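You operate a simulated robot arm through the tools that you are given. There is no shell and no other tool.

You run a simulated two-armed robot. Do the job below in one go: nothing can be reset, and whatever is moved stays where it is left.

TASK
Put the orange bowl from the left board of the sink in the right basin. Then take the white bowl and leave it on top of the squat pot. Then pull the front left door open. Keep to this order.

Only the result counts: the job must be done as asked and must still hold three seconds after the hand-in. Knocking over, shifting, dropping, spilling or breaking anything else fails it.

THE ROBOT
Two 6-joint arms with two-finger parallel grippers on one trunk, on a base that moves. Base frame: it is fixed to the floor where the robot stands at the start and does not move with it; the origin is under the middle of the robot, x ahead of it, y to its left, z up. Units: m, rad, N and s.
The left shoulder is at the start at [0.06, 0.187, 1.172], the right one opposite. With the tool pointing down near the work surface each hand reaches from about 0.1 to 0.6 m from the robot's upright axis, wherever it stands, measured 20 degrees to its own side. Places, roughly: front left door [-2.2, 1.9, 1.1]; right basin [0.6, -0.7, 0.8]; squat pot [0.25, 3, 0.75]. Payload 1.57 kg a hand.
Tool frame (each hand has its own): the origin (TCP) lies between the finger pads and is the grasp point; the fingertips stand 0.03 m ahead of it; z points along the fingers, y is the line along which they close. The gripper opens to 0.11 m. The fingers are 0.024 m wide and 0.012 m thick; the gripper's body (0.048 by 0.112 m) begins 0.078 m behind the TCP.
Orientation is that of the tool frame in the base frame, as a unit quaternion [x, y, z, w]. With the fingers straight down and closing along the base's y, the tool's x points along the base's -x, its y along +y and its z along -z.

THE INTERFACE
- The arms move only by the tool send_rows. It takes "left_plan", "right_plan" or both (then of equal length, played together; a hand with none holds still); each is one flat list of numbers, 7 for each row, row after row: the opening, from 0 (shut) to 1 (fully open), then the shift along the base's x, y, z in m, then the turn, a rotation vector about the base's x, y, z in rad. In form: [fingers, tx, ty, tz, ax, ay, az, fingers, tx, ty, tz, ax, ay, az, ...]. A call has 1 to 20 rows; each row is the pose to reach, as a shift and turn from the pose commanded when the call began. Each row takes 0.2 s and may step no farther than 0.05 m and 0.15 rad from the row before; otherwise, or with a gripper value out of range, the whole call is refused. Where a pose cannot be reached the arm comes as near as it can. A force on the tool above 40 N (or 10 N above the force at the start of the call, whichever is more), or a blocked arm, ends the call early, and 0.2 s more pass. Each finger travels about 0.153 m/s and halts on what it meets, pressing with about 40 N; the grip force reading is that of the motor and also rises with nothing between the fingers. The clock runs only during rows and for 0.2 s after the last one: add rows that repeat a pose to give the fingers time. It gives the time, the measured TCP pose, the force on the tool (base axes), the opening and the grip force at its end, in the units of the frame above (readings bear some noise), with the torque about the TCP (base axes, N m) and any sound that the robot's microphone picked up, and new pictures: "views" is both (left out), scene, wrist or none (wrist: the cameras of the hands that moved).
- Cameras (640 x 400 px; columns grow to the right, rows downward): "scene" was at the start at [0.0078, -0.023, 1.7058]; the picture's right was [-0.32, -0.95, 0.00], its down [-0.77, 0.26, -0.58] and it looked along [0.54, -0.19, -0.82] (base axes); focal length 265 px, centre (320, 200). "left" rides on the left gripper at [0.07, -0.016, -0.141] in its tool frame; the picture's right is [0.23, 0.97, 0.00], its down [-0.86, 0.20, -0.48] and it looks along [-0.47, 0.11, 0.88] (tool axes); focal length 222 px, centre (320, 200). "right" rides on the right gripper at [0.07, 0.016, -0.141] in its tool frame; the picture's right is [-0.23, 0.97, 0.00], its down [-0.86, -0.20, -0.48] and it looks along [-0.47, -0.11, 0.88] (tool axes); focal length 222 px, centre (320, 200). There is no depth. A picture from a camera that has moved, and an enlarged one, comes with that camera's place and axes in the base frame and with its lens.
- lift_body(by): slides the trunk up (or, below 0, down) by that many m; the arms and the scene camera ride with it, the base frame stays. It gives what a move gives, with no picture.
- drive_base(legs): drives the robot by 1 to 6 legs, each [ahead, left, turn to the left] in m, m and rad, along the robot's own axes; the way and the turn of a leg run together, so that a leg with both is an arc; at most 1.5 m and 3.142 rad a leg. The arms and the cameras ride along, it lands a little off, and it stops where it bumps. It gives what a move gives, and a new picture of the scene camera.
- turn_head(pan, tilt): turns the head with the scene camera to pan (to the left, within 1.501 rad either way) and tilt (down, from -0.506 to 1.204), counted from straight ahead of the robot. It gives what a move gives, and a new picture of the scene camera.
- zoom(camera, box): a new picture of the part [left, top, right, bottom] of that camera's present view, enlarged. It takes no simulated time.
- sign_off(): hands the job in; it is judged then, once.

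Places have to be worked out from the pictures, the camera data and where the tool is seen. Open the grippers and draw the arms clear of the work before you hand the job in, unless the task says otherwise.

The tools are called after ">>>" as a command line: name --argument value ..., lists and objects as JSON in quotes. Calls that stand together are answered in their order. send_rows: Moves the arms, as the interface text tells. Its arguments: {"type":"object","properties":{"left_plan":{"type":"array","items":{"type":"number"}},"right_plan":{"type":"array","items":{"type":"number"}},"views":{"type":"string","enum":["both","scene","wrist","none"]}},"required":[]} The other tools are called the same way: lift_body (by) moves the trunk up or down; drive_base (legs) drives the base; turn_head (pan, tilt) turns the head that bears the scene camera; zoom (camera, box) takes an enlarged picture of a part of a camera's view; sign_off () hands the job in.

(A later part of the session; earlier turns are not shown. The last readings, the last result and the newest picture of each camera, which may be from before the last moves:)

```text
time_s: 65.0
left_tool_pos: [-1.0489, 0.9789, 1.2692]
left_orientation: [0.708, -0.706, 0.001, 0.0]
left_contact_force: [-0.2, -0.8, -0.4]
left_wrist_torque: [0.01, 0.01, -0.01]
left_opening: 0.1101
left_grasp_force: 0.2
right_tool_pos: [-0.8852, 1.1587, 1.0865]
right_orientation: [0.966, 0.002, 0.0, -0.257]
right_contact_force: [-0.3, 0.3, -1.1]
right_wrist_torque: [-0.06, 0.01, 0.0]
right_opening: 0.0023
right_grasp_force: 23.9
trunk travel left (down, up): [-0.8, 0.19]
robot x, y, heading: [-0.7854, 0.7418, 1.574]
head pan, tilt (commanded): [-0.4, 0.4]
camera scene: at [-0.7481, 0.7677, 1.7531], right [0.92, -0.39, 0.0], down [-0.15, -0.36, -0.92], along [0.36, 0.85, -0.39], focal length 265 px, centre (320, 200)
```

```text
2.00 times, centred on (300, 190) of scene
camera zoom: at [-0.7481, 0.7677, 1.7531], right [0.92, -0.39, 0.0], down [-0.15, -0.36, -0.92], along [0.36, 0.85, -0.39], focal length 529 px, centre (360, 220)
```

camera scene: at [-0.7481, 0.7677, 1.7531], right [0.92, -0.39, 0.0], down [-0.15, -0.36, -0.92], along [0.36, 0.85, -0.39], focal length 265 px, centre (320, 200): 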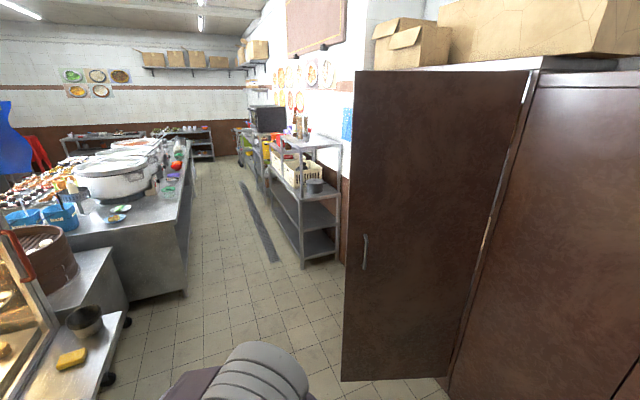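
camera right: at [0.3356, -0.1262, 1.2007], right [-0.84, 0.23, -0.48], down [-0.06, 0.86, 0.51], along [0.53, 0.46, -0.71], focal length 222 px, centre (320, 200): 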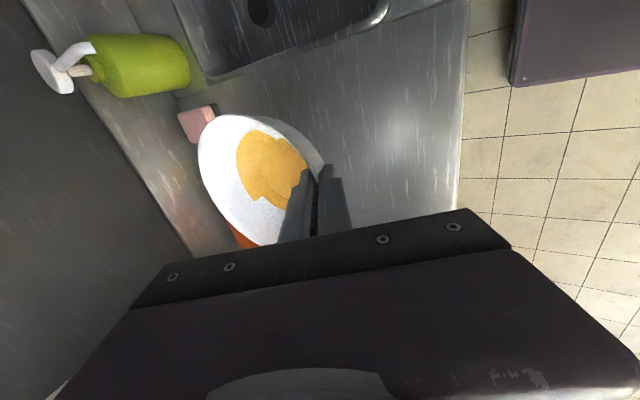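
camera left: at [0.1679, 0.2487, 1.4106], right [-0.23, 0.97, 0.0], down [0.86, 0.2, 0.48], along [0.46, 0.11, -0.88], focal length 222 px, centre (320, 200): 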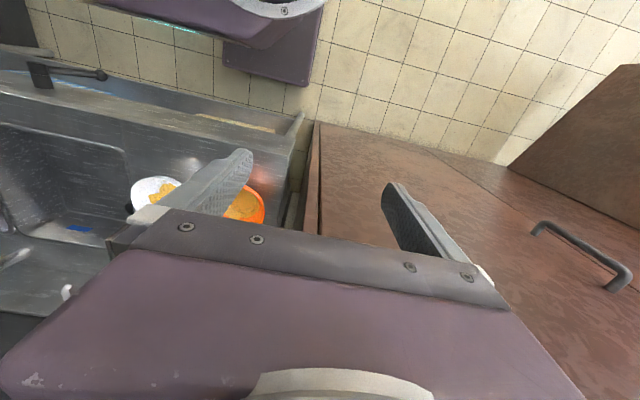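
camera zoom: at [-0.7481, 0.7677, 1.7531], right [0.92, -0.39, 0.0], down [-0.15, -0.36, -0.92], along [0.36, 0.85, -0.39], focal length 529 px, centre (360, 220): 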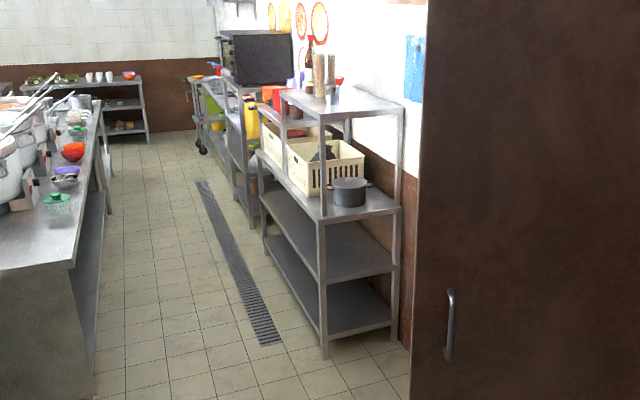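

The pot stands on the rack's main shelf (z≈0.80) near its close end, under an upper shelf at z≈1.28, so I'll approach from the rack's front (from -x). I drive ahead to y≈2.25, clear of the wardrobe door, and turn to face +x.

>>> drive_base --legs '[[1.5, 0.02, 0], [0, 0, -1.574]]'

>>> turn_head --pan 0.6 --tilt 0.6

>>> zoom --camera "scene" --box '[160, 60, 480, 260]'

```text
refused: leg 1 is longer than a leg can be; nothing moved
```

```text
time_s: 66.2
left_tool_pos: [-1.0479, 0.9795, 1.2692]
left_orientation: [0.708, -0.706, 0.002, 0.001]
left_contact_force: [-1.1, 0.8, 0.1]
left_wrist_torque: [0.03, 0.02, -0.02]
left_opening: 0.11
left_grasp_force: 0.1
right_tool_pos: [-0.8855, 1.1604, 1.0867]
right_orientation: [0.967, 0.002, 0.0, -0.256]
right_contact_force: [0.5, 0.3, -0.8]
right_wrist_torque: [-0.09, 0.0, 0.0]
right_opening: 0.002
right_grasp_force: 24.3
trunk travel left (down, up): [-0.8, 0.19]
robot x, y, heading: [-0.7859, 0.7447, 1.572]
head pan, tilt (commanded): [0.6, 0.6]
camera scene: at [-0.8338, 0.7551, 1.7348], right [0.82, 0.57, 0.0], down [0.32, -0.47, -0.83], along [-0.47, 0.68, -0.56], focal length 265 px, centre (320, 200)
```

scene: 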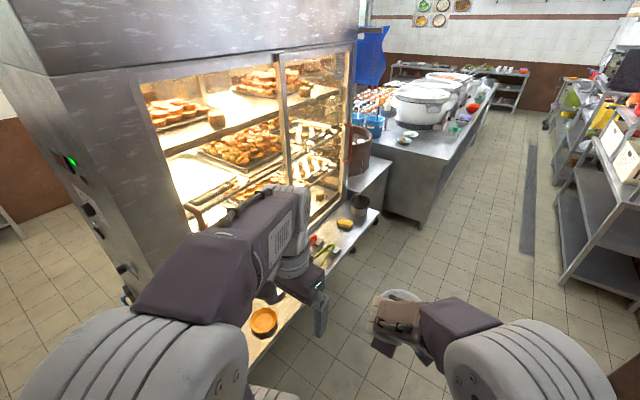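

```text
2.00 times, centred on (320, 160) of scene
camera zoom: at [-0.8338, 0.7551, 1.7348], right [0.82, 0.57, 0.0], down [0.32, -0.47, -0.83], along [-0.47, 0.68, -0.56], focal length 529 px, centre (320, 280)
```

zoom: 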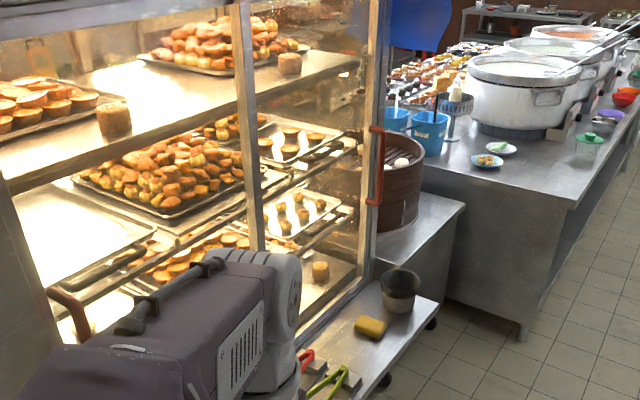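

The leg was just over the limit, so nothing moved. I repeat with 1.48 m ahead.

>>> drive_base --legs '[[1.48, 0, 0], [0, 0, -1.572]]'

>>> zoom --camera "scene" --box '[100, 60, 420, 260]'

```text
time_s: 77.4
left_tool_pos: [-0.5319, 2.4828, 1.2704]
left_orientation: [0.011, 1.0, -0.001, -0.002]
left_contact_force: [-0.4, -0.1, 0.0]
left_wrist_torque: [0.03, -0.01, -0.03]
left_opening: 0.1099
left_grasp_force: 0.1
right_tool_pos: [-0.3535, 2.3165, 1.087]
right_orientation: [-0.676, 0.691, -0.184, 0.179]
right_contact_force: [0.6, -0.3, -0.6]
right_wrist_torque: [0.01, 0.04, -0.01]
right_opening: 0.0021
right_grasp_force: 24.8
trunk travel left (down, up): [-0.8, 0.19]
robot x, y, heading: [-0.7755, 2.223, -0.02]
head pan, tilt (commanded): [0.6, 0.6]
camera scene: at [-0.7622, 2.2745, 1.7348], right [0.55, -0.84, 0.0], down [-0.47, -0.31, -0.82], along [0.69, 0.45, -0.57], focal length 265 px, centre (320, 200)
```

scene: 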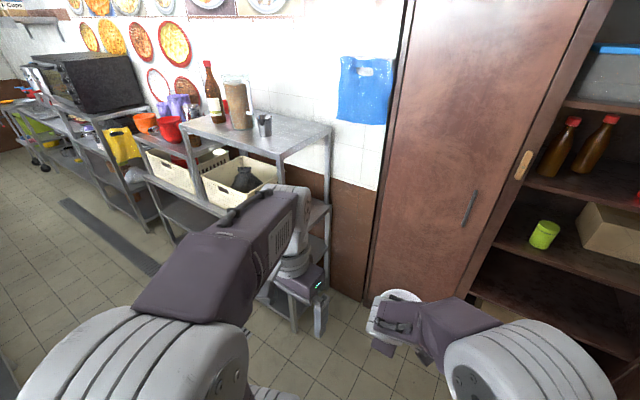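

```text
2.00 times, centred on (260, 160) of scene
camera zoom: at [-0.7622, 2.2745, 1.7348], right [0.55, -0.84, 0.0], down [-0.47, -0.31, -0.82], along [0.69, 0.45, -0.57], focal length 529 px, centre (440, 280)
```

zoom: 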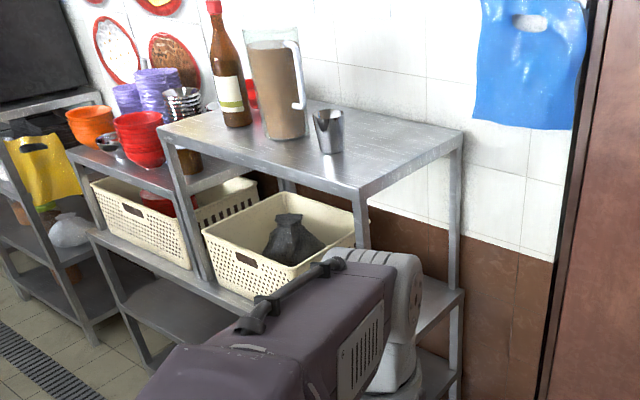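

The left arm hides the pot from here. I strafe left to bring the right hand in line with the pot (y≈3.0), moving slightly ahead but keeping the bowl short of the rack.

>>> drive_base --legs '[[0.04, 0.7, 0.02]]'

>>> turn_head --pan 0.1 --tilt 0.7

>>> zoom --camera "scene" --box '[160, 60, 480, 260]'

```text
time_s: 81.2
left_tool_pos: [-0.4871, 3.1778, 1.2704]
left_orientation: [0.003, 1.0, 0.0, -0.001]
left_contact_force: [-0.2, 0.4, -0.2]
left_wrist_torque: [0.01, 0.01, -0.01]
left_opening: 0.1103
left_grasp_force: 0.1
right_tool_pos: [-0.3056, 3.0138, 1.0871]
right_orientation: [-0.681, 0.686, -0.181, 0.182]
right_contact_force: [-0.4, -0.1, -1.3]
right_wrist_torque: [0.02, 0.07, 0.02]
right_opening: 0.0022
right_grasp_force: 23.7
trunk travel left (down, up): [-0.8, 0.19]
robot x, y, heading: [-0.7247, 2.9173, -0.001]
head pan, tilt (commanded): [0.6, 0.6]
camera scene: at [-0.7133, 2.964, 1.7349], right [0.56, -0.83, 0.0], down [-0.47, -0.32, -0.83], along [0.68, 0.46, -0.56], focal length 265 px, centre (320, 200)
```

scene: 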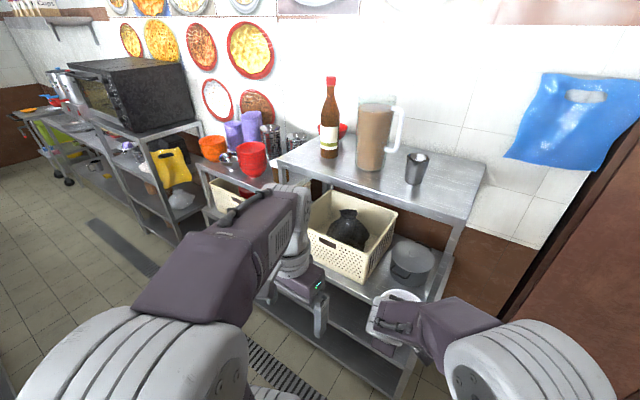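

```text
time_s: 82.2
left_tool_pos: [-0.4863, 3.1787, 1.2683]
left_orientation: [0.003, 1.0, -0.001, -0.001]
left_contact_force: [0.5, 0.7, 0.2]
left_wrist_torque: [0.0, -0.06, 0.0]
left_opening: 0.11
left_grasp_force: 0.1
right_tool_pos: [-0.3065, 3.0141, 1.0875]
right_orientation: [-0.681, 0.686, -0.181, 0.18]
right_contact_force: [0.6, -1.1, -0.2]
right_wrist_torque: [0.0, 0.08, 0.02]
right_opening: 0.002
right_grasp_force: 23.9
trunk travel left (down, up): [-0.8, 0.19]
robot x, y, heading: [-0.7281, 2.9144, -0.003]
head pan, tilt (commanded): [0.099, 0.7]
camera scene: at [-0.7019, 2.9239, 1.7262], right [0.1, -1.0, 0.0], down [-0.64, -0.06, -0.77], along [0.76, 0.07, -0.64], focal length 265 px, centre (320, 200)
```

scene: 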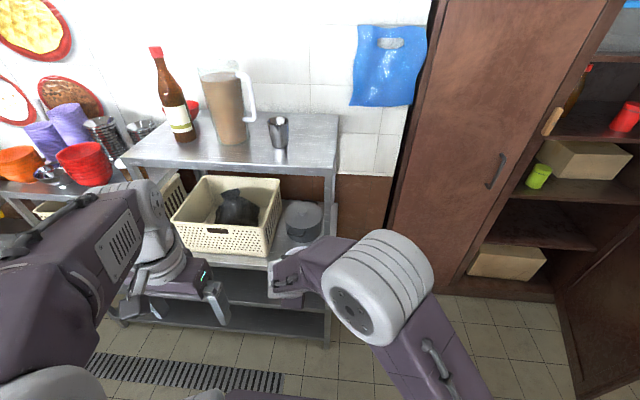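

```text
2.00 times, centred on (320, 160) of scene
camera zoom: at [-0.7019, 2.9239, 1.7262], right [0.1, -1.0, 0.0], down [-0.64, -0.06, -0.77], along [0.76, 0.07, -0.64], focal length 529 px, centre (320, 280)
```

zoom: 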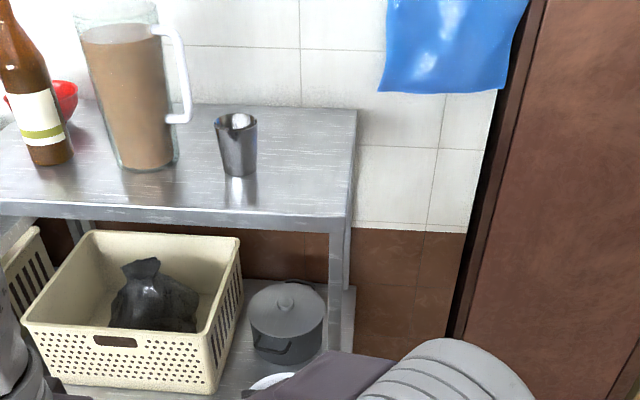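

The pot is visible with a lid and a small knob, between the crate and the near end posts. I zoom in further to judge lid, knob and clearances.

>>> zoom --camera "scene" --box '[260, 180, 360, 260]'

>>> zoom --camera "right" --box '[0, 0, 400, 250]'

>>> zoom --camera "left" --box '[0, 0, 640, 400]'

```text
5.00 times, centred on (310, 220) of scene
camera zoom: at [-0.7019, 2.9239, 1.7262], right [0.1, -1.0, 0.0], down [-0.64, -0.06, -0.77], along [0.76, 0.07, -0.64], focal length 1324 px, centre (370, 100)
```

zoom: 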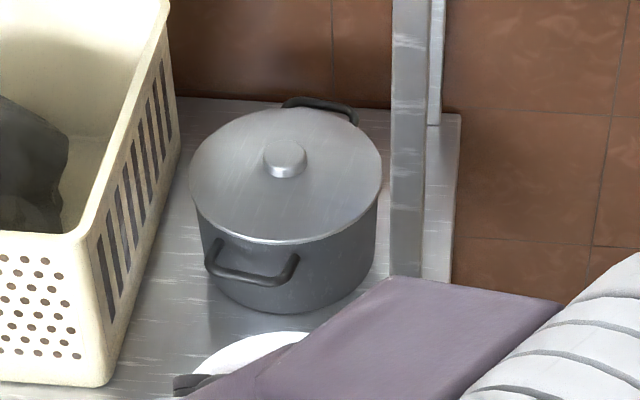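

```text
1.60 times, centred on (200, 125) of right
camera zoom: at [-0.3902, 2.9444, 1.2002], right [-0.84, 0.23, -0.48], down [-0.06, 0.86, 0.51], along [0.53, 0.46, -0.71], focal length 355 px, centre (512, 320)
```

zoom: 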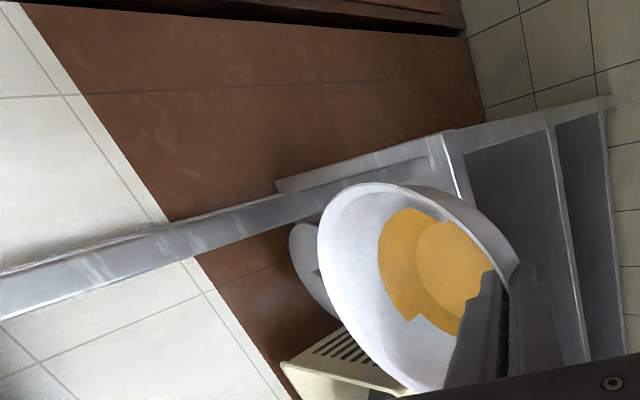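

```text
1.00 times, centred on (320, 200) of left (not enlarged: the box is as wide or as high as the picture)
camera zoom: at [-0.5564, 3.1623, 1.4105], right [-0.22, 0.97, 0.0], down [0.86, 0.2, 0.48], along [0.46, 0.1, -0.88], focal length 222 px, centre (320, 200)
```

zoom: 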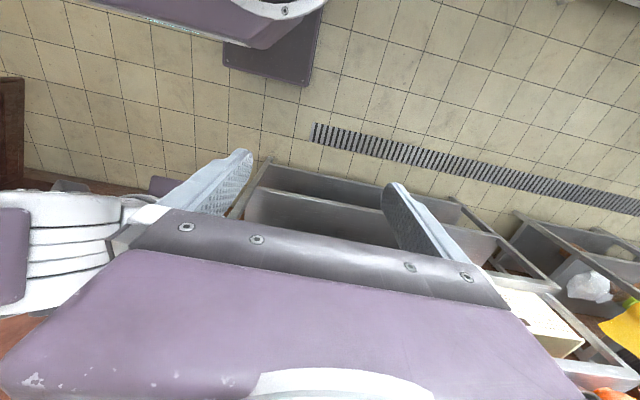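

Triangulating: lid centre ≈ (0.168, 3.085), lid rim z≈0.895, knob top ≈0.92 (about 4 cm wide, flat), upper shelf underside z≈1.26 with front edge x≈-0.03, crate right side y≈3.20. I first retract the right hand a little so I can drive closer without entering the rack.

>>> send_rows --right_plan '[0, -0.03, -0.01, 0, 0, 0, 0, 0, -0.06, -0.02, 0, 0, 0, 0, 0, -0.09, -0.03, 0, 0, 0, 0]' --views "none"

>>> lift_body --by -0.1

```text
time_s: 83.0
left_tool_pos: [-0.486, 3.1788, 1.2691]
left_orientation: [0.003, 1.0, -0.002, 0.0]
left_contact_force: [0.6, 0.3, 0.3]
left_wrist_torque: [0.0, -0.02, -0.04]
left_opening: 0.11
left_grasp_force: 0.1
right_tool_pos: [-0.397, 2.9835, 1.0857]
right_orientation: [-0.682, 0.685, -0.182, 0.181]
right_contact_force: [0.0, -0.7, -1.2]
right_wrist_torque: [0.02, 0.03, -0.02]
right_opening: 0.0022
right_grasp_force: 24.0
trunk travel left (down, up): [-0.8, 0.19]
robot x, y, heading: [-0.7281, 2.916, -0.001]
head pan, tilt (commanded): [0.099, 0.7]
```

```text
time_s: 84.3
left_tool_pos: [-0.4861, 3.1783, 1.1691]
left_orientation: [0.003, 1.0, 0.0, -0.001]
left_contact_force: [-0.2, 0.0, 0.6]
left_wrist_torque: [0.01, 0.04, 0.01]
left_opening: 0.1099
left_grasp_force: 0.1
right_tool_pos: [-0.3967, 2.9841, 0.9872]
right_orientation: [-0.682, 0.685, -0.182, 0.18]
right_contact_force: [0.5, 0.1, -0.4]
right_wrist_torque: [0.02, 0.05, 0.0]
right_opening: 0.0023
right_grasp_force: 23.8
trunk travel left (down, up): [-0.7, 0.29]
robot x, y, heading: [-0.7276, 2.9141, -0.004]
head pan, tilt (commanded): [0.099, 0.7]
```

Trunk is 0.1 m lower. I raise the hand slightly to z≈1.03 and re-view the pot from this lower camera for a second fix.

>>> send_rows --right_plan '[0, 0, 0, 0.025, 0, 0, 0, 0, 0, 0, 0.045, 0, 0, 0]' --views "scene"

>>> zoom --camera "scene" --box '[250, 150, 350, 230]'

```text
time_s: 84.9
left_tool_pos: [-0.4877, 3.1775, 1.1698]
left_orientation: [0.002, 1.0, -0.001, -0.001]
left_contact_force: [0.0, 0.0, -0.2]
left_wrist_torque: [0.01, 0.01, 0.0]
left_opening: 0.1102
left_grasp_force: 0.0
right_tool_pos: [-0.3975, 2.984, 1.0324]
right_orientation: [-0.683, 0.684, -0.182, 0.18]
right_contact_force: [-0.4, -0.5, -1.1]
right_wrist_torque: [-0.01, 0.06, 0.01]
right_opening: 0.0023
right_grasp_force: 24.4
trunk travel left (down, up): [-0.7, 0.29]
robot x, y, heading: [-0.7264, 2.9123, -0.005]
head pan, tilt (commanded): [0.099, 0.7]
camera scene: at [-0.7023, 2.9232, 1.6262], right [0.09, -1.0, 0.0], down [-0.64, -0.06, -0.77], along [0.76, 0.07, -0.64], focal length 265 px, centre (320, 200)
```

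scene: 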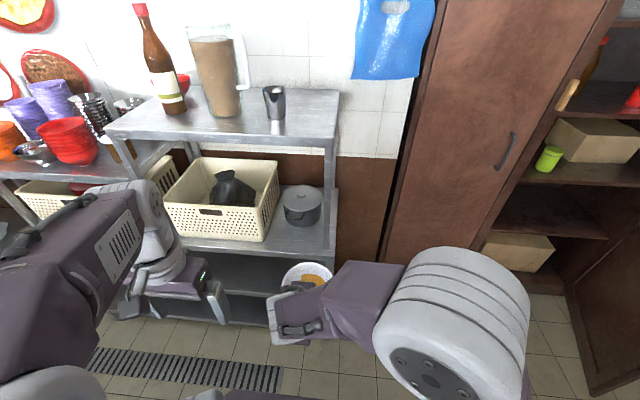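

```text
5.00 times, centred on (300, 190) of scene
camera zoom: at [-0.7023, 2.9232, 1.6262], right [0.09, -1.0, 0.0], down [-0.64, -0.06, -0.77], along [0.76, 0.07, -0.64], focal length 1324 px, centre (420, 250)
```

zoom: 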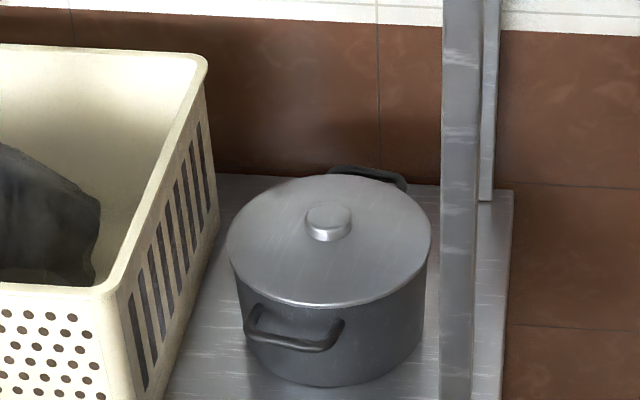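

Second fix agrees: lid centre (0.167, 3.085, 0.895), knob top z≈0.921. I drive to about (-0.48, 3.03); the bowl's front edge will stop right at the rack front.

>>> drive_base --legs '[[0.245, 0.117, 0.003]]'

>>> zoom --camera "scene" --box '[160, 150, 480, 350]'

```text
time_s: 86.8
left_tool_pos: [-0.2441, 3.2939, 1.169]
left_orientation: [0.0, 1.0, 0.0, 0.0]
left_contact_force: [-0.3, 0.0, -0.8]
left_wrist_torque: [0.03, 0.02, 0.02]
left_opening: 0.1097
left_grasp_force: 0.2
right_tool_pos: [-0.1531, 3.0993, 1.0315]
right_orientation: [0.684, -0.683, 0.182, -0.182]
right_contact_force: [-0.2, 0.0, -0.7]
right_wrist_torque: [0.0, 0.04, 0.02]
right_opening: 0.0024
right_grasp_force: 23.8
trunk travel left (down, up): [-0.7, 0.29]
robot x, y, heading: [-0.4829, 3.0278, 0.001]
head pan, tilt (commanded): [0.099, 0.7]
camera scene: at [-0.4582, 3.0385, 1.6262], right [0.1, -1.0, 0.0], down [-0.64, -0.06, -0.77], along [0.76, 0.08, -0.64], focal length 265 px, centre (320, 200)
```

scene: 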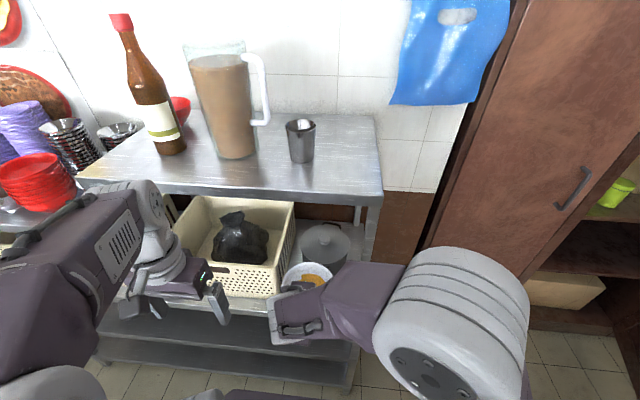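

```text
2.00 times, centred on (320, 250) of scene
camera zoom: at [-0.4582, 3.0385, 1.6262], right [0.1, -1.0, 0.0], down [-0.64, -0.06, -0.77], along [0.76, 0.08, -0.64], focal length 529 px, centre (320, 100)
```

zoom: 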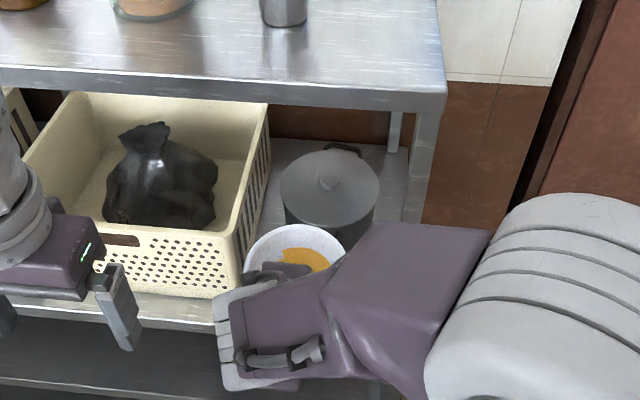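

The wrist will pass just under the upper shelf's front edge, so I want the forearm low and flat: raise the hand 0.1 m here (still in front of the rack), then drop the trunk another 0.1 m.

>>> send_rows --right_plan '[0, -0.01, 0, 0.03, 0, 0, 0, 0, -0.02, 0, 0.06, 0, 0, 0, 0, -0.02, 0, 0.09, 0, 0, 0]' --views "none"

>>> lift_body --by -0.1

>>> turn_head --pan 0.1 --tilt 0.6

```text
time_s: 87.6
left_tool_pos: [-0.2424, 3.2929, 1.1688]
left_orientation: [0.001, 1.0, -0.001, -0.001]
left_contact_force: [-0.1, 0.1, 0.3]
left_wrist_torque: [-0.01, -0.01, 0.01]
left_opening: 0.11
left_grasp_force: 0.1
right_tool_pos: [-0.172, 3.1024, 1.1227]
right_orientation: [0.684, -0.683, 0.181, -0.181]
right_contact_force: [-0.5, 0.1, -1.2]
right_wrist_torque: [0.01, 0.04, -0.03]
right_opening: 0.0021
right_grasp_force: 23.3
trunk travel left (down, up): [-0.7, 0.29]
robot x, y, heading: [-0.4794, 3.0288, -0.001]
head pan, tilt (commanded): [0.099, 0.7]
```

```text
time_s: 89.0
left_tool_pos: [-0.243, 3.2935, 1.0686]
left_orientation: [0.001, 1.0, 0.0, -0.001]
left_contact_force: [0.0, -0.1, 1.2]
left_wrist_torque: [-0.02, 0.02, 0.01]
left_opening: 0.1098
left_grasp_force: 0.1
right_tool_pos: [-0.1725, 3.1029, 1.0223]
right_orientation: [-0.683, 0.684, -0.181, 0.181]
right_contact_force: [-0.1, 0.5, -0.5]
right_wrist_torque: [0.01, 0.02, 0.04]
right_opening: 0.0022
right_grasp_force: 23.8
trunk travel left (down, up): [-0.6, 0.39]
robot x, y, heading: [-0.4826, 3.0309, 0.002]
head pan, tilt (commanded): [0.099, 0.7]
```

```text
time_s: 89.6
left_tool_pos: [-0.2421, 3.2946, 1.0692]
left_orientation: [0.001, 1.0, -0.001, -0.001]
left_contact_force: [-0.4, -0.4, -0.4]
left_wrist_torque: [-0.01, 0.01, -0.04]
left_opening: 0.1099
left_grasp_force: 0.2
right_tool_pos: [-0.1728, 3.1015, 1.0231]
right_orientation: [0.683, -0.683, 0.181, -0.182]
right_contact_force: [-0.3, 0.2, -0.7]
right_wrist_torque: [-0.01, 0.05, 0.03]
right_opening: 0.0023
right_grasp_force: 23.9
trunk travel left (down, up): [-0.6, 0.39]
robot x, y, heading: [-0.4806, 3.0307, -0.001]
head pan, tilt (commanded): [0.099, 0.6]
camera scene: at [-0.4537, 3.0394, 1.5348], right [0.1, -1.0, 0.0], down [-0.56, -0.06, -0.82], along [0.82, 0.08, -0.57], focal length 265 px, centre (320, 200)
```

scene: 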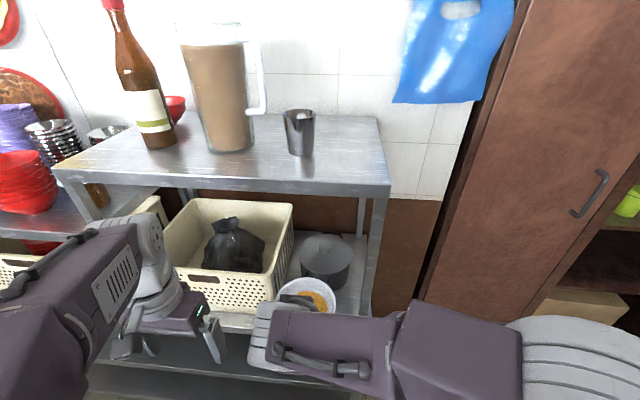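

Clear so far. I extend the bowl part-way in toward the pot with a slight extra lean (lowers the wrist under the shelf edge), stopping above the lid's front edge to inspect.

>>> send_rows --right_plan '[0, 0.04, -0.003, -0.01, 0, -0.03, 0, 0, 0.08, -0.006, -0.02, 0, -0.06, 0, 0, 0.12, -0.01, -0.027, 0, -0.09, 0, 0, 0.15, -0.015, -0.027, 0, -0.1, 0]' --views "both"

>>> zoom --camera "scene" --box '[200, 150, 440, 300]'

>>> zoom --camera "left" --box '[0, 0, 640, 400]'

```text
time_s: 90.6
left_tool_pos: [-0.2422, 3.2944, 1.0693]
left_orientation: [0.0, 1.0, -0.001, -0.001]
left_contact_force: [0.5, 0.1, 0.4]
left_wrist_torque: [0.0, 0.04, 0.0]
left_opening: 0.1097
left_grasp_force: 0.0
right_tool_pos: [-0.0221, 3.0858, 0.9933]
right_orientation: [0.674, -0.673, 0.215, -0.216]
right_contact_force: [0.7, -0.2, -1.3]
right_wrist_torque: [0.01, 0.11, 0.0]
right_opening: 0.0021
right_grasp_force: 24.0
trunk travel left (down, up): [-0.6, 0.39]
robot x, y, heading: [-0.4826, 3.0326, -0.001]
head pan, tilt (commanded): [0.099, 0.6]
camera scene: at [-0.4525, 3.0393, 1.5348], right [0.1, -1.0, 0.0], down [-0.56, -0.06, -0.82], along [0.82, 0.08, -0.57], focal length 265 px, centre (320, 200)
camera right: at [-0.116, 3.0159, 1.0985], right [-0.79, 0.23, -0.56], down [-0.11, 0.86, 0.51], along [0.6, 0.47, -0.65], focal length 222 px, centre (320, 200)
```

scene: 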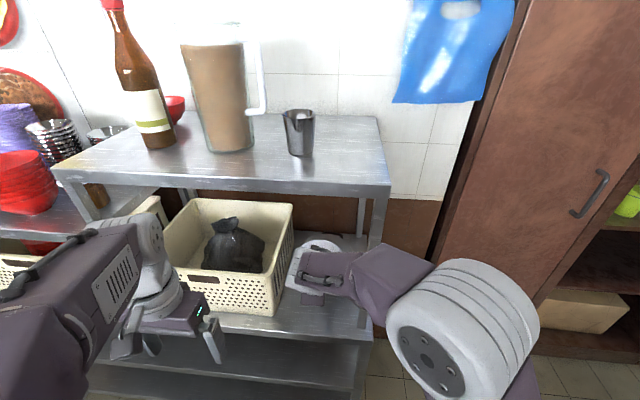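
right: 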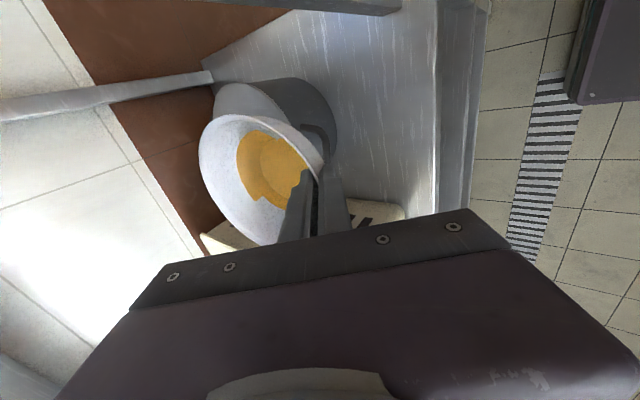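

```text
2.67 times, centred on (320, 225) of scene
camera zoom: at [-0.4525, 3.0393, 1.5348], right [0.1, -1.0, 0.0], down [-0.56, -0.06, -0.82], along [0.82, 0.08, -0.57], focal length 706 px, centre (320, 133)
```

zoom: 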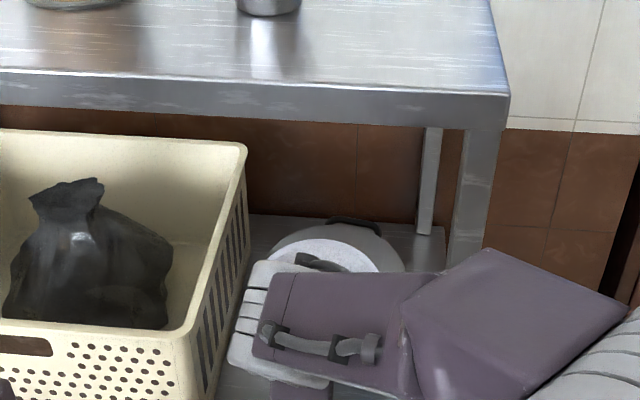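

```text
1.00 times, centred on (320, 200) of left (not enlarged: the box is as wide or as high as the picture)
camera zoom: at [-0.3116, 3.2781, 1.2104], right [-0.23, 0.97, 0.0], down [0.86, 0.2, 0.48], along [0.46, 0.11, -0.88], focal length 222 px, centre (320, 200)
```

zoom: 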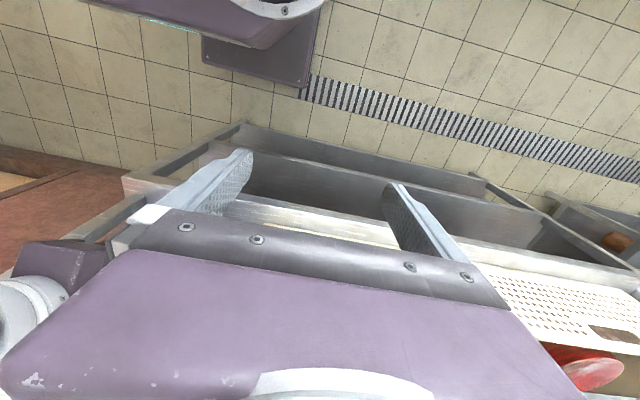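

Wrist top is around z 1.20–1.24 here and still in front of the shelf edge (underside ~1.255), forearm clear of the post. I continue forward in smaller steps and look again.

>>> send_rows --right_plan '[0, 0.02, 0, 0, 0, 0, 0, 0, 0.04, 0, 0, 0, 0, 0, 0, 0.06, 0, 0, 0, 0, 0, 0, 0.08, 0, 0, 0, 0, 0]' --views "both"

>>> zoom --camera "scene" --box '[220, 160, 420, 285]'

>>> zoom --camera "right" --box '[120, 0, 440, 200]'

```text
time_s: 91.6
left_tool_pos: [-0.2428, 3.2945, 1.0689]
left_orientation: [0.001, 1.0, -0.001, -0.001]
left_contact_force: [0.3, -0.5, 0.2]
left_wrist_torque: [-0.02, 0.04, 0.03]
left_opening: 0.1098
left_grasp_force: 0.0
right_tool_pos: [0.0587, 3.0861, 0.9947]
right_orientation: [-0.673, 0.674, -0.215, 0.215]
right_contact_force: [0.0, -1.0, -0.4]
right_wrist_torque: [-0.02, 0.03, 0.02]
right_opening: 0.0023
right_grasp_force: 23.6
trunk travel left (down, up): [-0.6, 0.39]
robot x, y, heading: [-0.4766, 3.0299, -0.001]
head pan, tilt (commanded): [0.099, 0.6]
camera scene: at [-0.4524, 3.0395, 1.5348], right [0.1, -1.0, 0.0], down [-0.56, -0.06, -0.82], along [0.82, 0.08, -0.57], focal length 265 px, centre (320, 200)
camera right: at [-0.0359, 3.0159, 1.0985], right [-0.79, 0.23, -0.56], down [-0.11, 0.86, 0.51], along [0.6, 0.47, -0.65], focal length 222 px, centre (320, 200)
```

scene: 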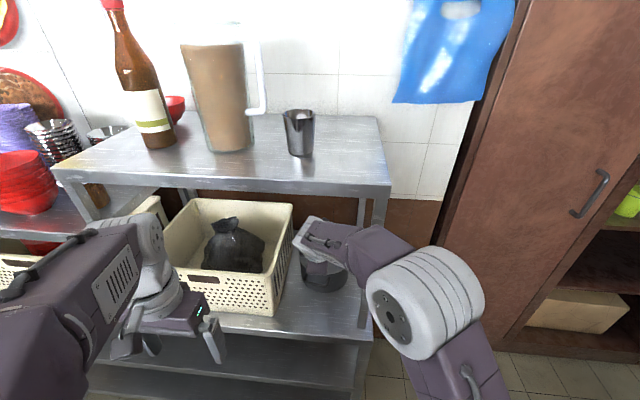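
right: 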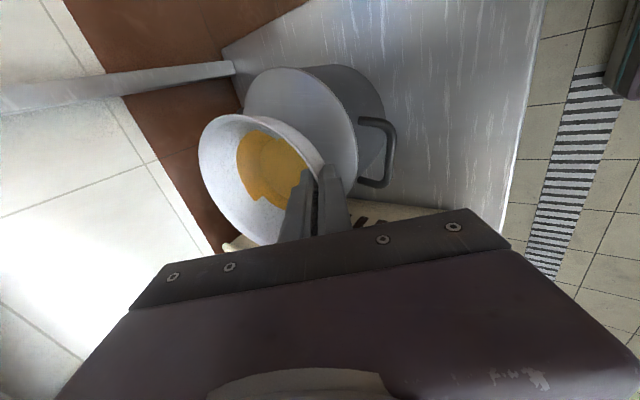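

```text
3.20 times, centred on (320, 222) of scene
camera zoom: at [-0.4524, 3.0395, 1.5348], right [0.1, -1.0, 0.0], down [-0.56, -0.06, -0.82], along [0.82, 0.08, -0.57], focal length 847 px, centre (320, 128)
```

zoom: 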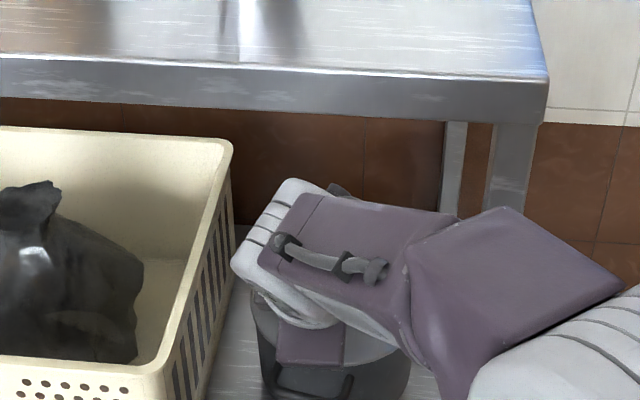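

```text
2.00 times, centred on (280, 100) of right
camera zoom: at [-0.0359, 3.0159, 1.0985], right [-0.79, 0.23, -0.56], down [-0.11, 0.86, 0.51], along [0.6, 0.47, -0.65], focal length 444 px, centre (400, 400)
```

zoom: 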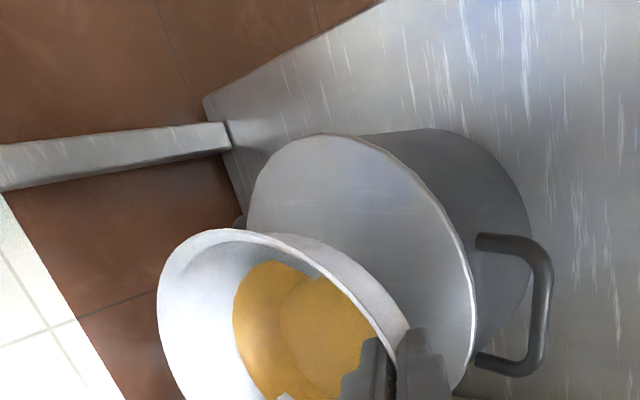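

The lid position checks out from the wrist camera too (within ~4 mm), and wrist/forearm remain clear of shelf edge and post. I move the last 3.6 cm forward to centre the bowl over the knob, keeping height.

>>> send_rows --right_plan '[0, 0.012, -0.001, 0, 0, 0, 0, 0, 0.024, -0.002, 0, 0, 0, 0, 0, 0.036, -0.002, 0, 0, 0, 0]' --views "both"

>>> zoom --camera "scene" --box '[220, 160, 420, 285]'

>>> zoom --camera "right" --box '[120, 0, 440, 200]'

```text
time_s: 92.4
left_tool_pos: [-0.2417, 3.2938, 1.0692]
left_orientation: [0.001, 1.0, -0.001, -0.002]
left_contact_force: [0.2, -0.4, 0.8]
left_wrist_torque: [0.02, -0.02, 0.0]
left_opening: 0.11
left_grasp_force: 0.0
right_tool_pos: [0.0951, 3.085, 0.9947]
right_orientation: [0.674, -0.673, 0.215, -0.215]
right_contact_force: [-0.2, 0.1, -0.8]
right_wrist_torque: [0.0, 0.04, 0.0]
right_opening: 0.002
right_grasp_force: 23.4
trunk travel left (down, up): [-0.6, 0.39]
robot x, y, heading: [-0.48, 3.0295, -0.003]
head pan, tilt (commanded): [0.099, 0.6]
camera scene: at [-0.4532, 3.0395, 1.5348], right [0.1, -1.0, 0.0], down [-0.56, -0.06, -0.82], along [0.82, 0.08, -0.57], focal length 265 px, centre (320, 200)
camera right: at [-0.0001, 3.0145, 1.0993], right [-0.79, 0.23, -0.56], down [-0.11, 0.85, 0.51], along [0.6, 0.47, -0.65], focal length 222 px, centre (320, 200)
```

scene: 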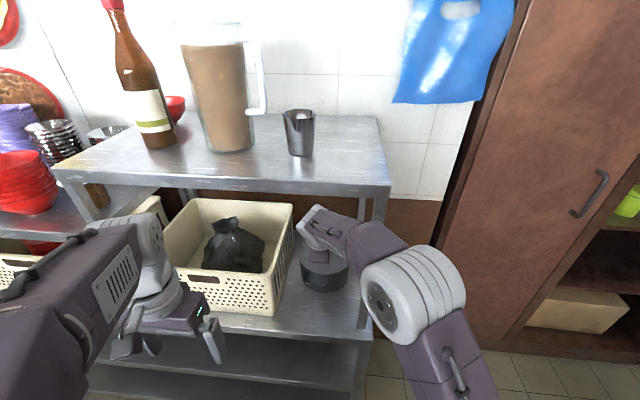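
right: 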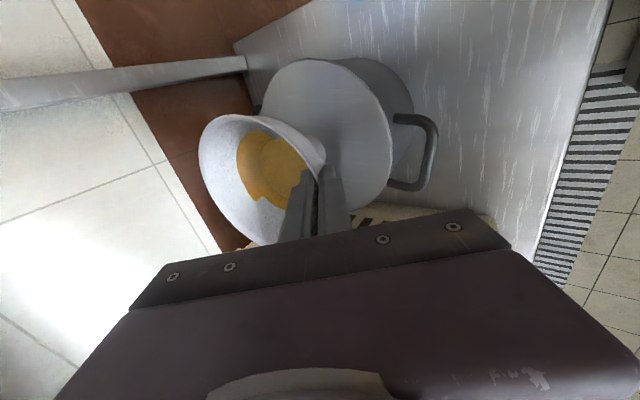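

```text
3.20 times, centred on (320, 222) of scene
camera zoom: at [-0.4532, 3.0395, 1.5348], right [0.1, -1.0, 0.0], down [-0.56, -0.06, -0.82], along [0.82, 0.08, -0.57], focal length 847 px, centre (320, 128)
```

zoom: 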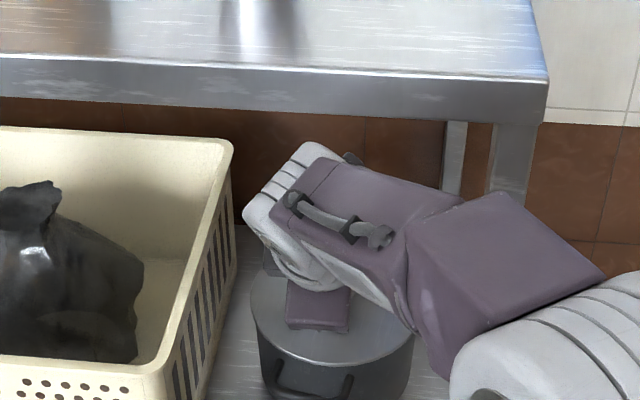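

```text
2.00 times, centred on (280, 100) of right
camera zoom: at [-0.0001, 3.0145, 1.0993], right [-0.79, 0.23, -0.56], down [-0.11, 0.85, 0.51], along [0.6, 0.47, -0.65], focal length 444 px, centre (400, 400)
```

zoom: 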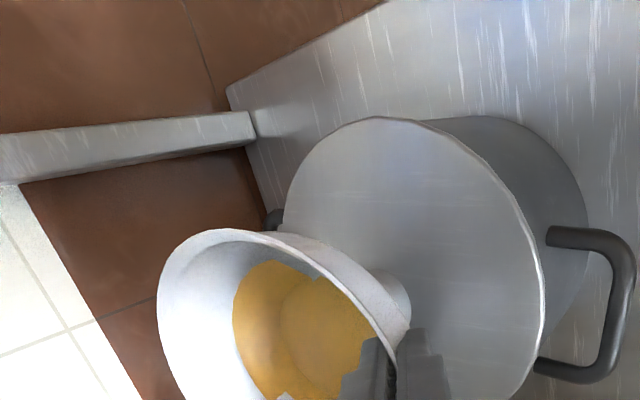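

The bowl sits centred above the knob (predicted base centre 0.173 → 0.168 after levelling, knob 0.167). I lower slightly and level the bowl out, just short of contact.

>>> send_rows --right_plan '[0, 0, 0, -0.006, 0, 0, 0, 0, 0, 0, -0.008, 0, 0.03, 0, 0, 0, 0, -0.009, 0, 0.06, 0, 0, 0, 0, -0.01, 0, 0.09, 0]' --views "both"

>>> zoom --camera "right" --box '[120, 0, 440, 200]'

>>> zoom --camera "scene" --box '[220, 160, 420, 285]'

```text
time_s: 93.4
left_tool_pos: [-0.2432, 3.2948, 1.0696]
left_orientation: [0.001, 1.0, -0.001, -0.001]
left_contact_force: [0.0, -0.1, -0.7]
left_wrist_torque: [-0.01, -0.02, 0.02]
left_opening: 0.1098
left_grasp_force: 0.0
right_tool_pos: [0.0948, 3.0842, 0.986]
right_orientation: [0.682, -0.682, 0.185, -0.187]
right_contact_force: [1.5, -0.9, 6.4]
right_wrist_torque: [-0.05, -0.48, -0.07]
right_opening: 0.0022
right_grasp_force: 24.0
trunk travel left (down, up): [-0.6, 0.39]
robot x, y, heading: [-0.4794, 3.0291, -0.005]
head pan, tilt (commanded): [0.099, 0.6]
camera scene: at [-0.4543, 3.039, 1.535], right [0.1, -1.0, 0.0], down [-0.56, -0.06, -0.83], along [0.82, 0.08, -0.56], focal length 265 px, centre (320, 200)
camera right: at [0.0089, 3.0141, 1.0987], right [-0.84, 0.23, -0.49], down [-0.07, 0.85, 0.52], along [0.54, 0.47, -0.7], focal length 222 px, centre (320, 200)
```

scene: 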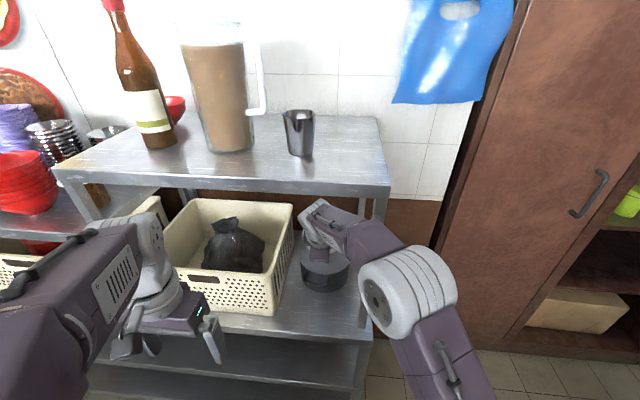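
right: 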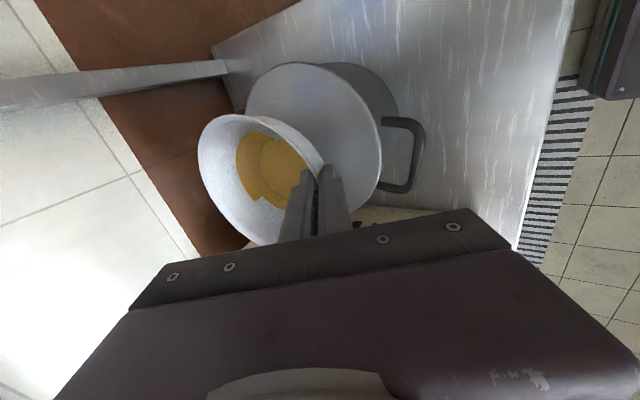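

```text
2.00 times, centred on (280, 100) of right
camera zoom: at [0.0089, 3.0141, 1.0987], right [-0.84, 0.23, -0.49], down [-0.07, 0.85, 0.52], along [0.54, 0.47, -0.7], focal length 444 px, centre (400, 400)
```

zoom: 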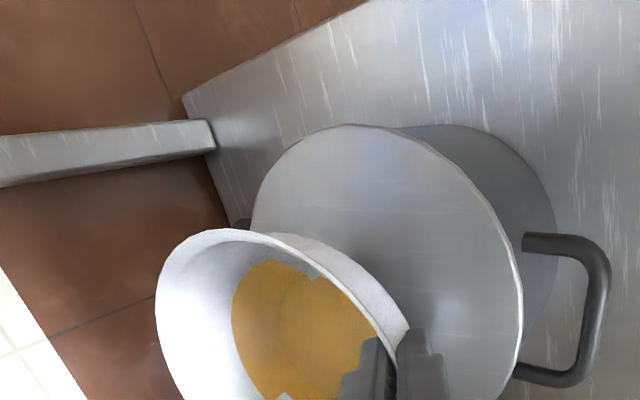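

```text
3.20 times, centred on (320, 222) of scene
camera zoom: at [-0.4543, 3.039, 1.535], right [0.1, -1.0, 0.0], down [-0.56, -0.06, -0.83], along [0.82, 0.08, -0.56], focal length 847 px, centre (320, 128)
```

zoom: 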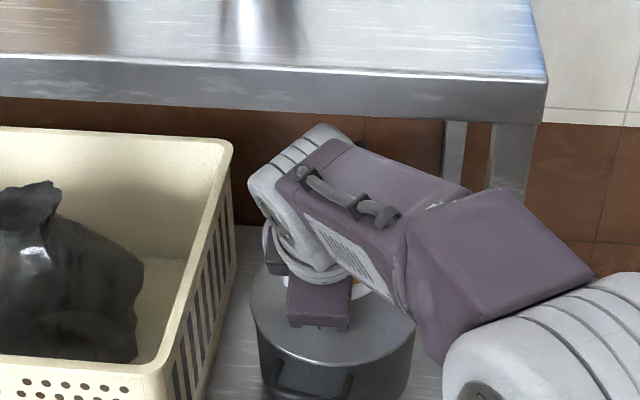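

Contact: 6.4 N, and the torque puts the contact point 7.5 cm ahead of the TCP, i.e. right under the bowl's base centre on the knob. I open the fingers slightly to release it there.

>>> send_rows --right_plan '[0.1, 0, 0, 0, 0, 0, 0, 0.2, 0, 0, 0, 0, 0, 0, 0.3, 0, 0, 0, 0, 0, 0, 0.3, 0, 0, 0, 0, 0, 0]' --views "wrist"

>>> zoom --camera "right" --box '[120, 0, 440, 200]'

>>> zoom --camera "scene" --box '[220, 160, 420, 285]'

```text
time_s: 94.4
left_tool_pos: [-0.2428, 3.2945, 1.0692]
left_orientation: [0.0, 1.0, -0.001, -0.001]
left_contact_force: [0.4, -0.6, -0.8]
left_wrist_torque: [-0.01, 0.0, 0.0]
left_opening: 0.1098
left_grasp_force: 0.1
right_tool_pos: [0.0942, 3.0844, 0.9854]
right_orientation: [0.683, -0.682, 0.184, -0.185]
right_contact_force: [0.7, -0.3, 0.0]
right_wrist_torque: [0.01, 0.01, 0.01]
right_opening: 0.0327
right_grasp_force: 0.0
trunk travel left (down, up): [-0.6, 0.39]
robot x, y, heading: [-0.4806, 3.0293, -0.002]
head pan, tilt (commanded): [0.099, 0.6]
camera right: at [0.0088, 3.0143, 1.0976], right [-0.84, 0.23, -0.49], down [-0.07, 0.85, 0.51], along [0.54, 0.47, -0.7], focal length 222 px, centre (320, 200)
```

right: 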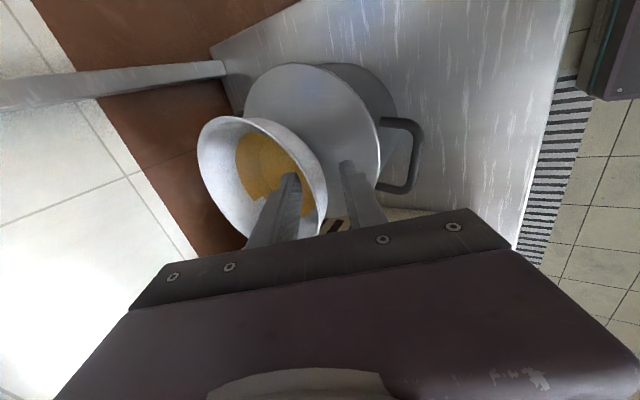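

```text
2.00 times, centred on (280, 100) of right
camera zoom: at [0.0088, 3.0143, 1.0976], right [-0.84, 0.23, -0.49], down [-0.07, 0.85, 0.51], along [0.54, 0.47, -0.7], focal length 444 px, centre (400, 400)
```

zoom: 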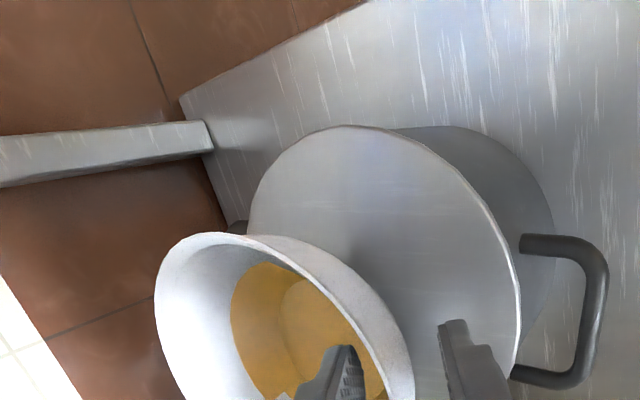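

```text
3.20 times, centred on (320, 222) of scene
camera zoom: at [-0.4537, 3.0394, 1.5348], right [0.1, -1.0, 0.0], down [-0.56, -0.06, -0.83], along [0.82, 0.08, -0.56], focal length 847 px, centre (320, 128)
```

zoom: 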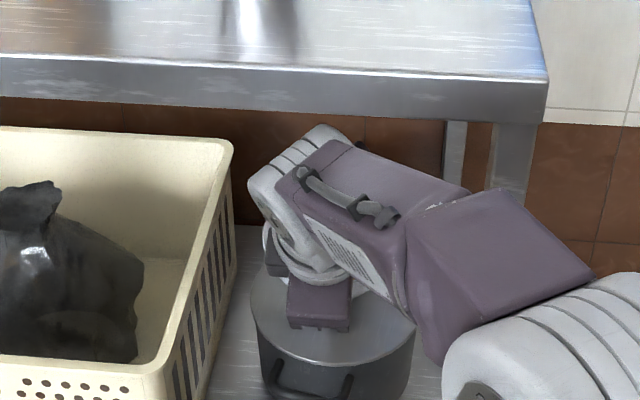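

The bowl stays put on the knob, fingers free of load. To withdraw under the low shelf I lean the hand further back while opening more, then back out mostly along -x, with a check after the fingertips clear the rim.

>>> send_rows --right_plan '[0.42, 0, 0, 0, 0, -0.06, 0, 0.5, 0, 0, 0, 0, -0.12, 0, 0.5, -0.006, 0, 0.0035, 0, -0.12, 0, 0.5, -0.013, 0, 0.008, 0, -0.12, 0, 0.5, -0.02, 0, 0.012, 0, -0.12, 0, 0.5, -0.03, 0, 0.0165, 0, -0.12, 0]' --views "wrist"

>>> zoom --camera "right" --box '[120, 0, 440, 200]'

>>> zoom --camera "scene" --box '[220, 160, 420, 285]'

```text
time_s: 95.8
left_tool_pos: [-0.2432, 3.2941, 1.0689]
left_orientation: [0.0, 1.0, -0.001, -0.001]
left_contact_force: [0.0, -0.2, 1.0]
left_wrist_torque: [-0.03, -0.04, 0.0]
left_opening: 0.1101
left_grasp_force: 0.1
right_tool_pos: [0.0629, 3.0838, 1.0012]
right_orientation: [-0.669, 0.671, -0.226, 0.226]
right_contact_force: [-0.6, -0.8, -0.8]
right_wrist_torque: [0.0, 0.05, -0.02]
right_opening: 0.0552
right_grasp_force: 0.0
trunk travel left (down, up): [-0.6, 0.39]
robot x, y, heading: [-0.4844, 3.0315, -0.002]
head pan, tilt (commanded): [0.099, 0.6]
camera right: at [-0.0345, 3.014, 1.1029], right [-0.78, 0.23, -0.59], down [-0.13, 0.85, 0.5], along [0.62, 0.47, -0.63], focal length 222 px, centre (320, 200)
```

right: 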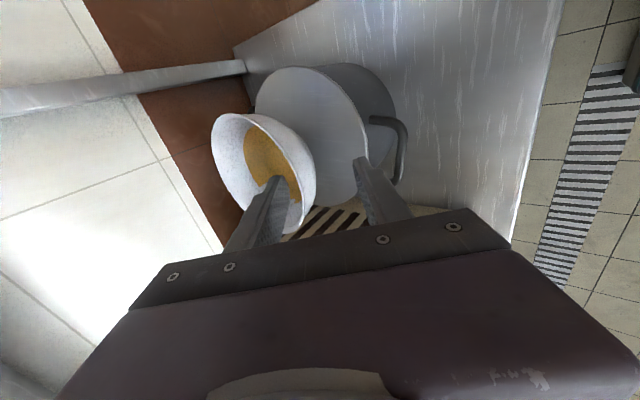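

```text
2.00 times, centred on (280, 100) of right
camera zoom: at [-0.0345, 3.014, 1.1029], right [-0.78, 0.23, -0.59], down [-0.13, 0.85, 0.5], along [0.62, 0.47, -0.63], focal length 444 px, centre (400, 400)
```

zoom: 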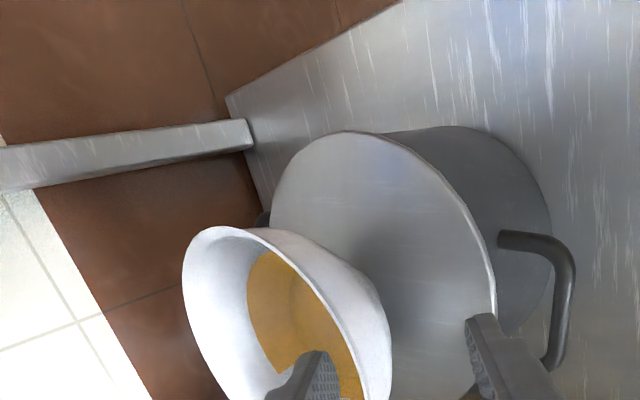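

```text
3.20 times, centred on (320, 222) of scene
camera zoom: at [-0.4543, 3.0393, 1.5348], right [0.1, -1.0, 0.0], down [-0.56, -0.06, -0.83], along [0.82, 0.08, -0.56], focal length 847 px, centre (320, 128)
```

zoom: 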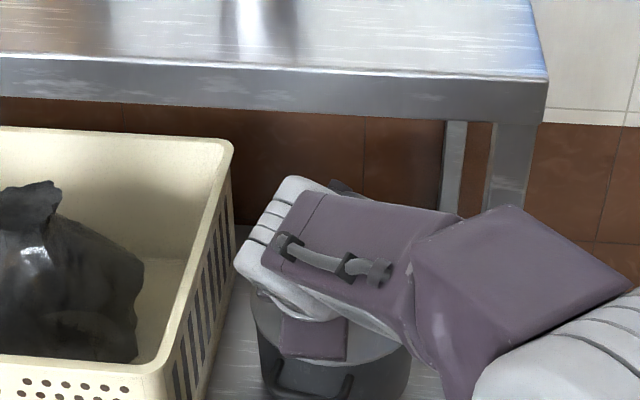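

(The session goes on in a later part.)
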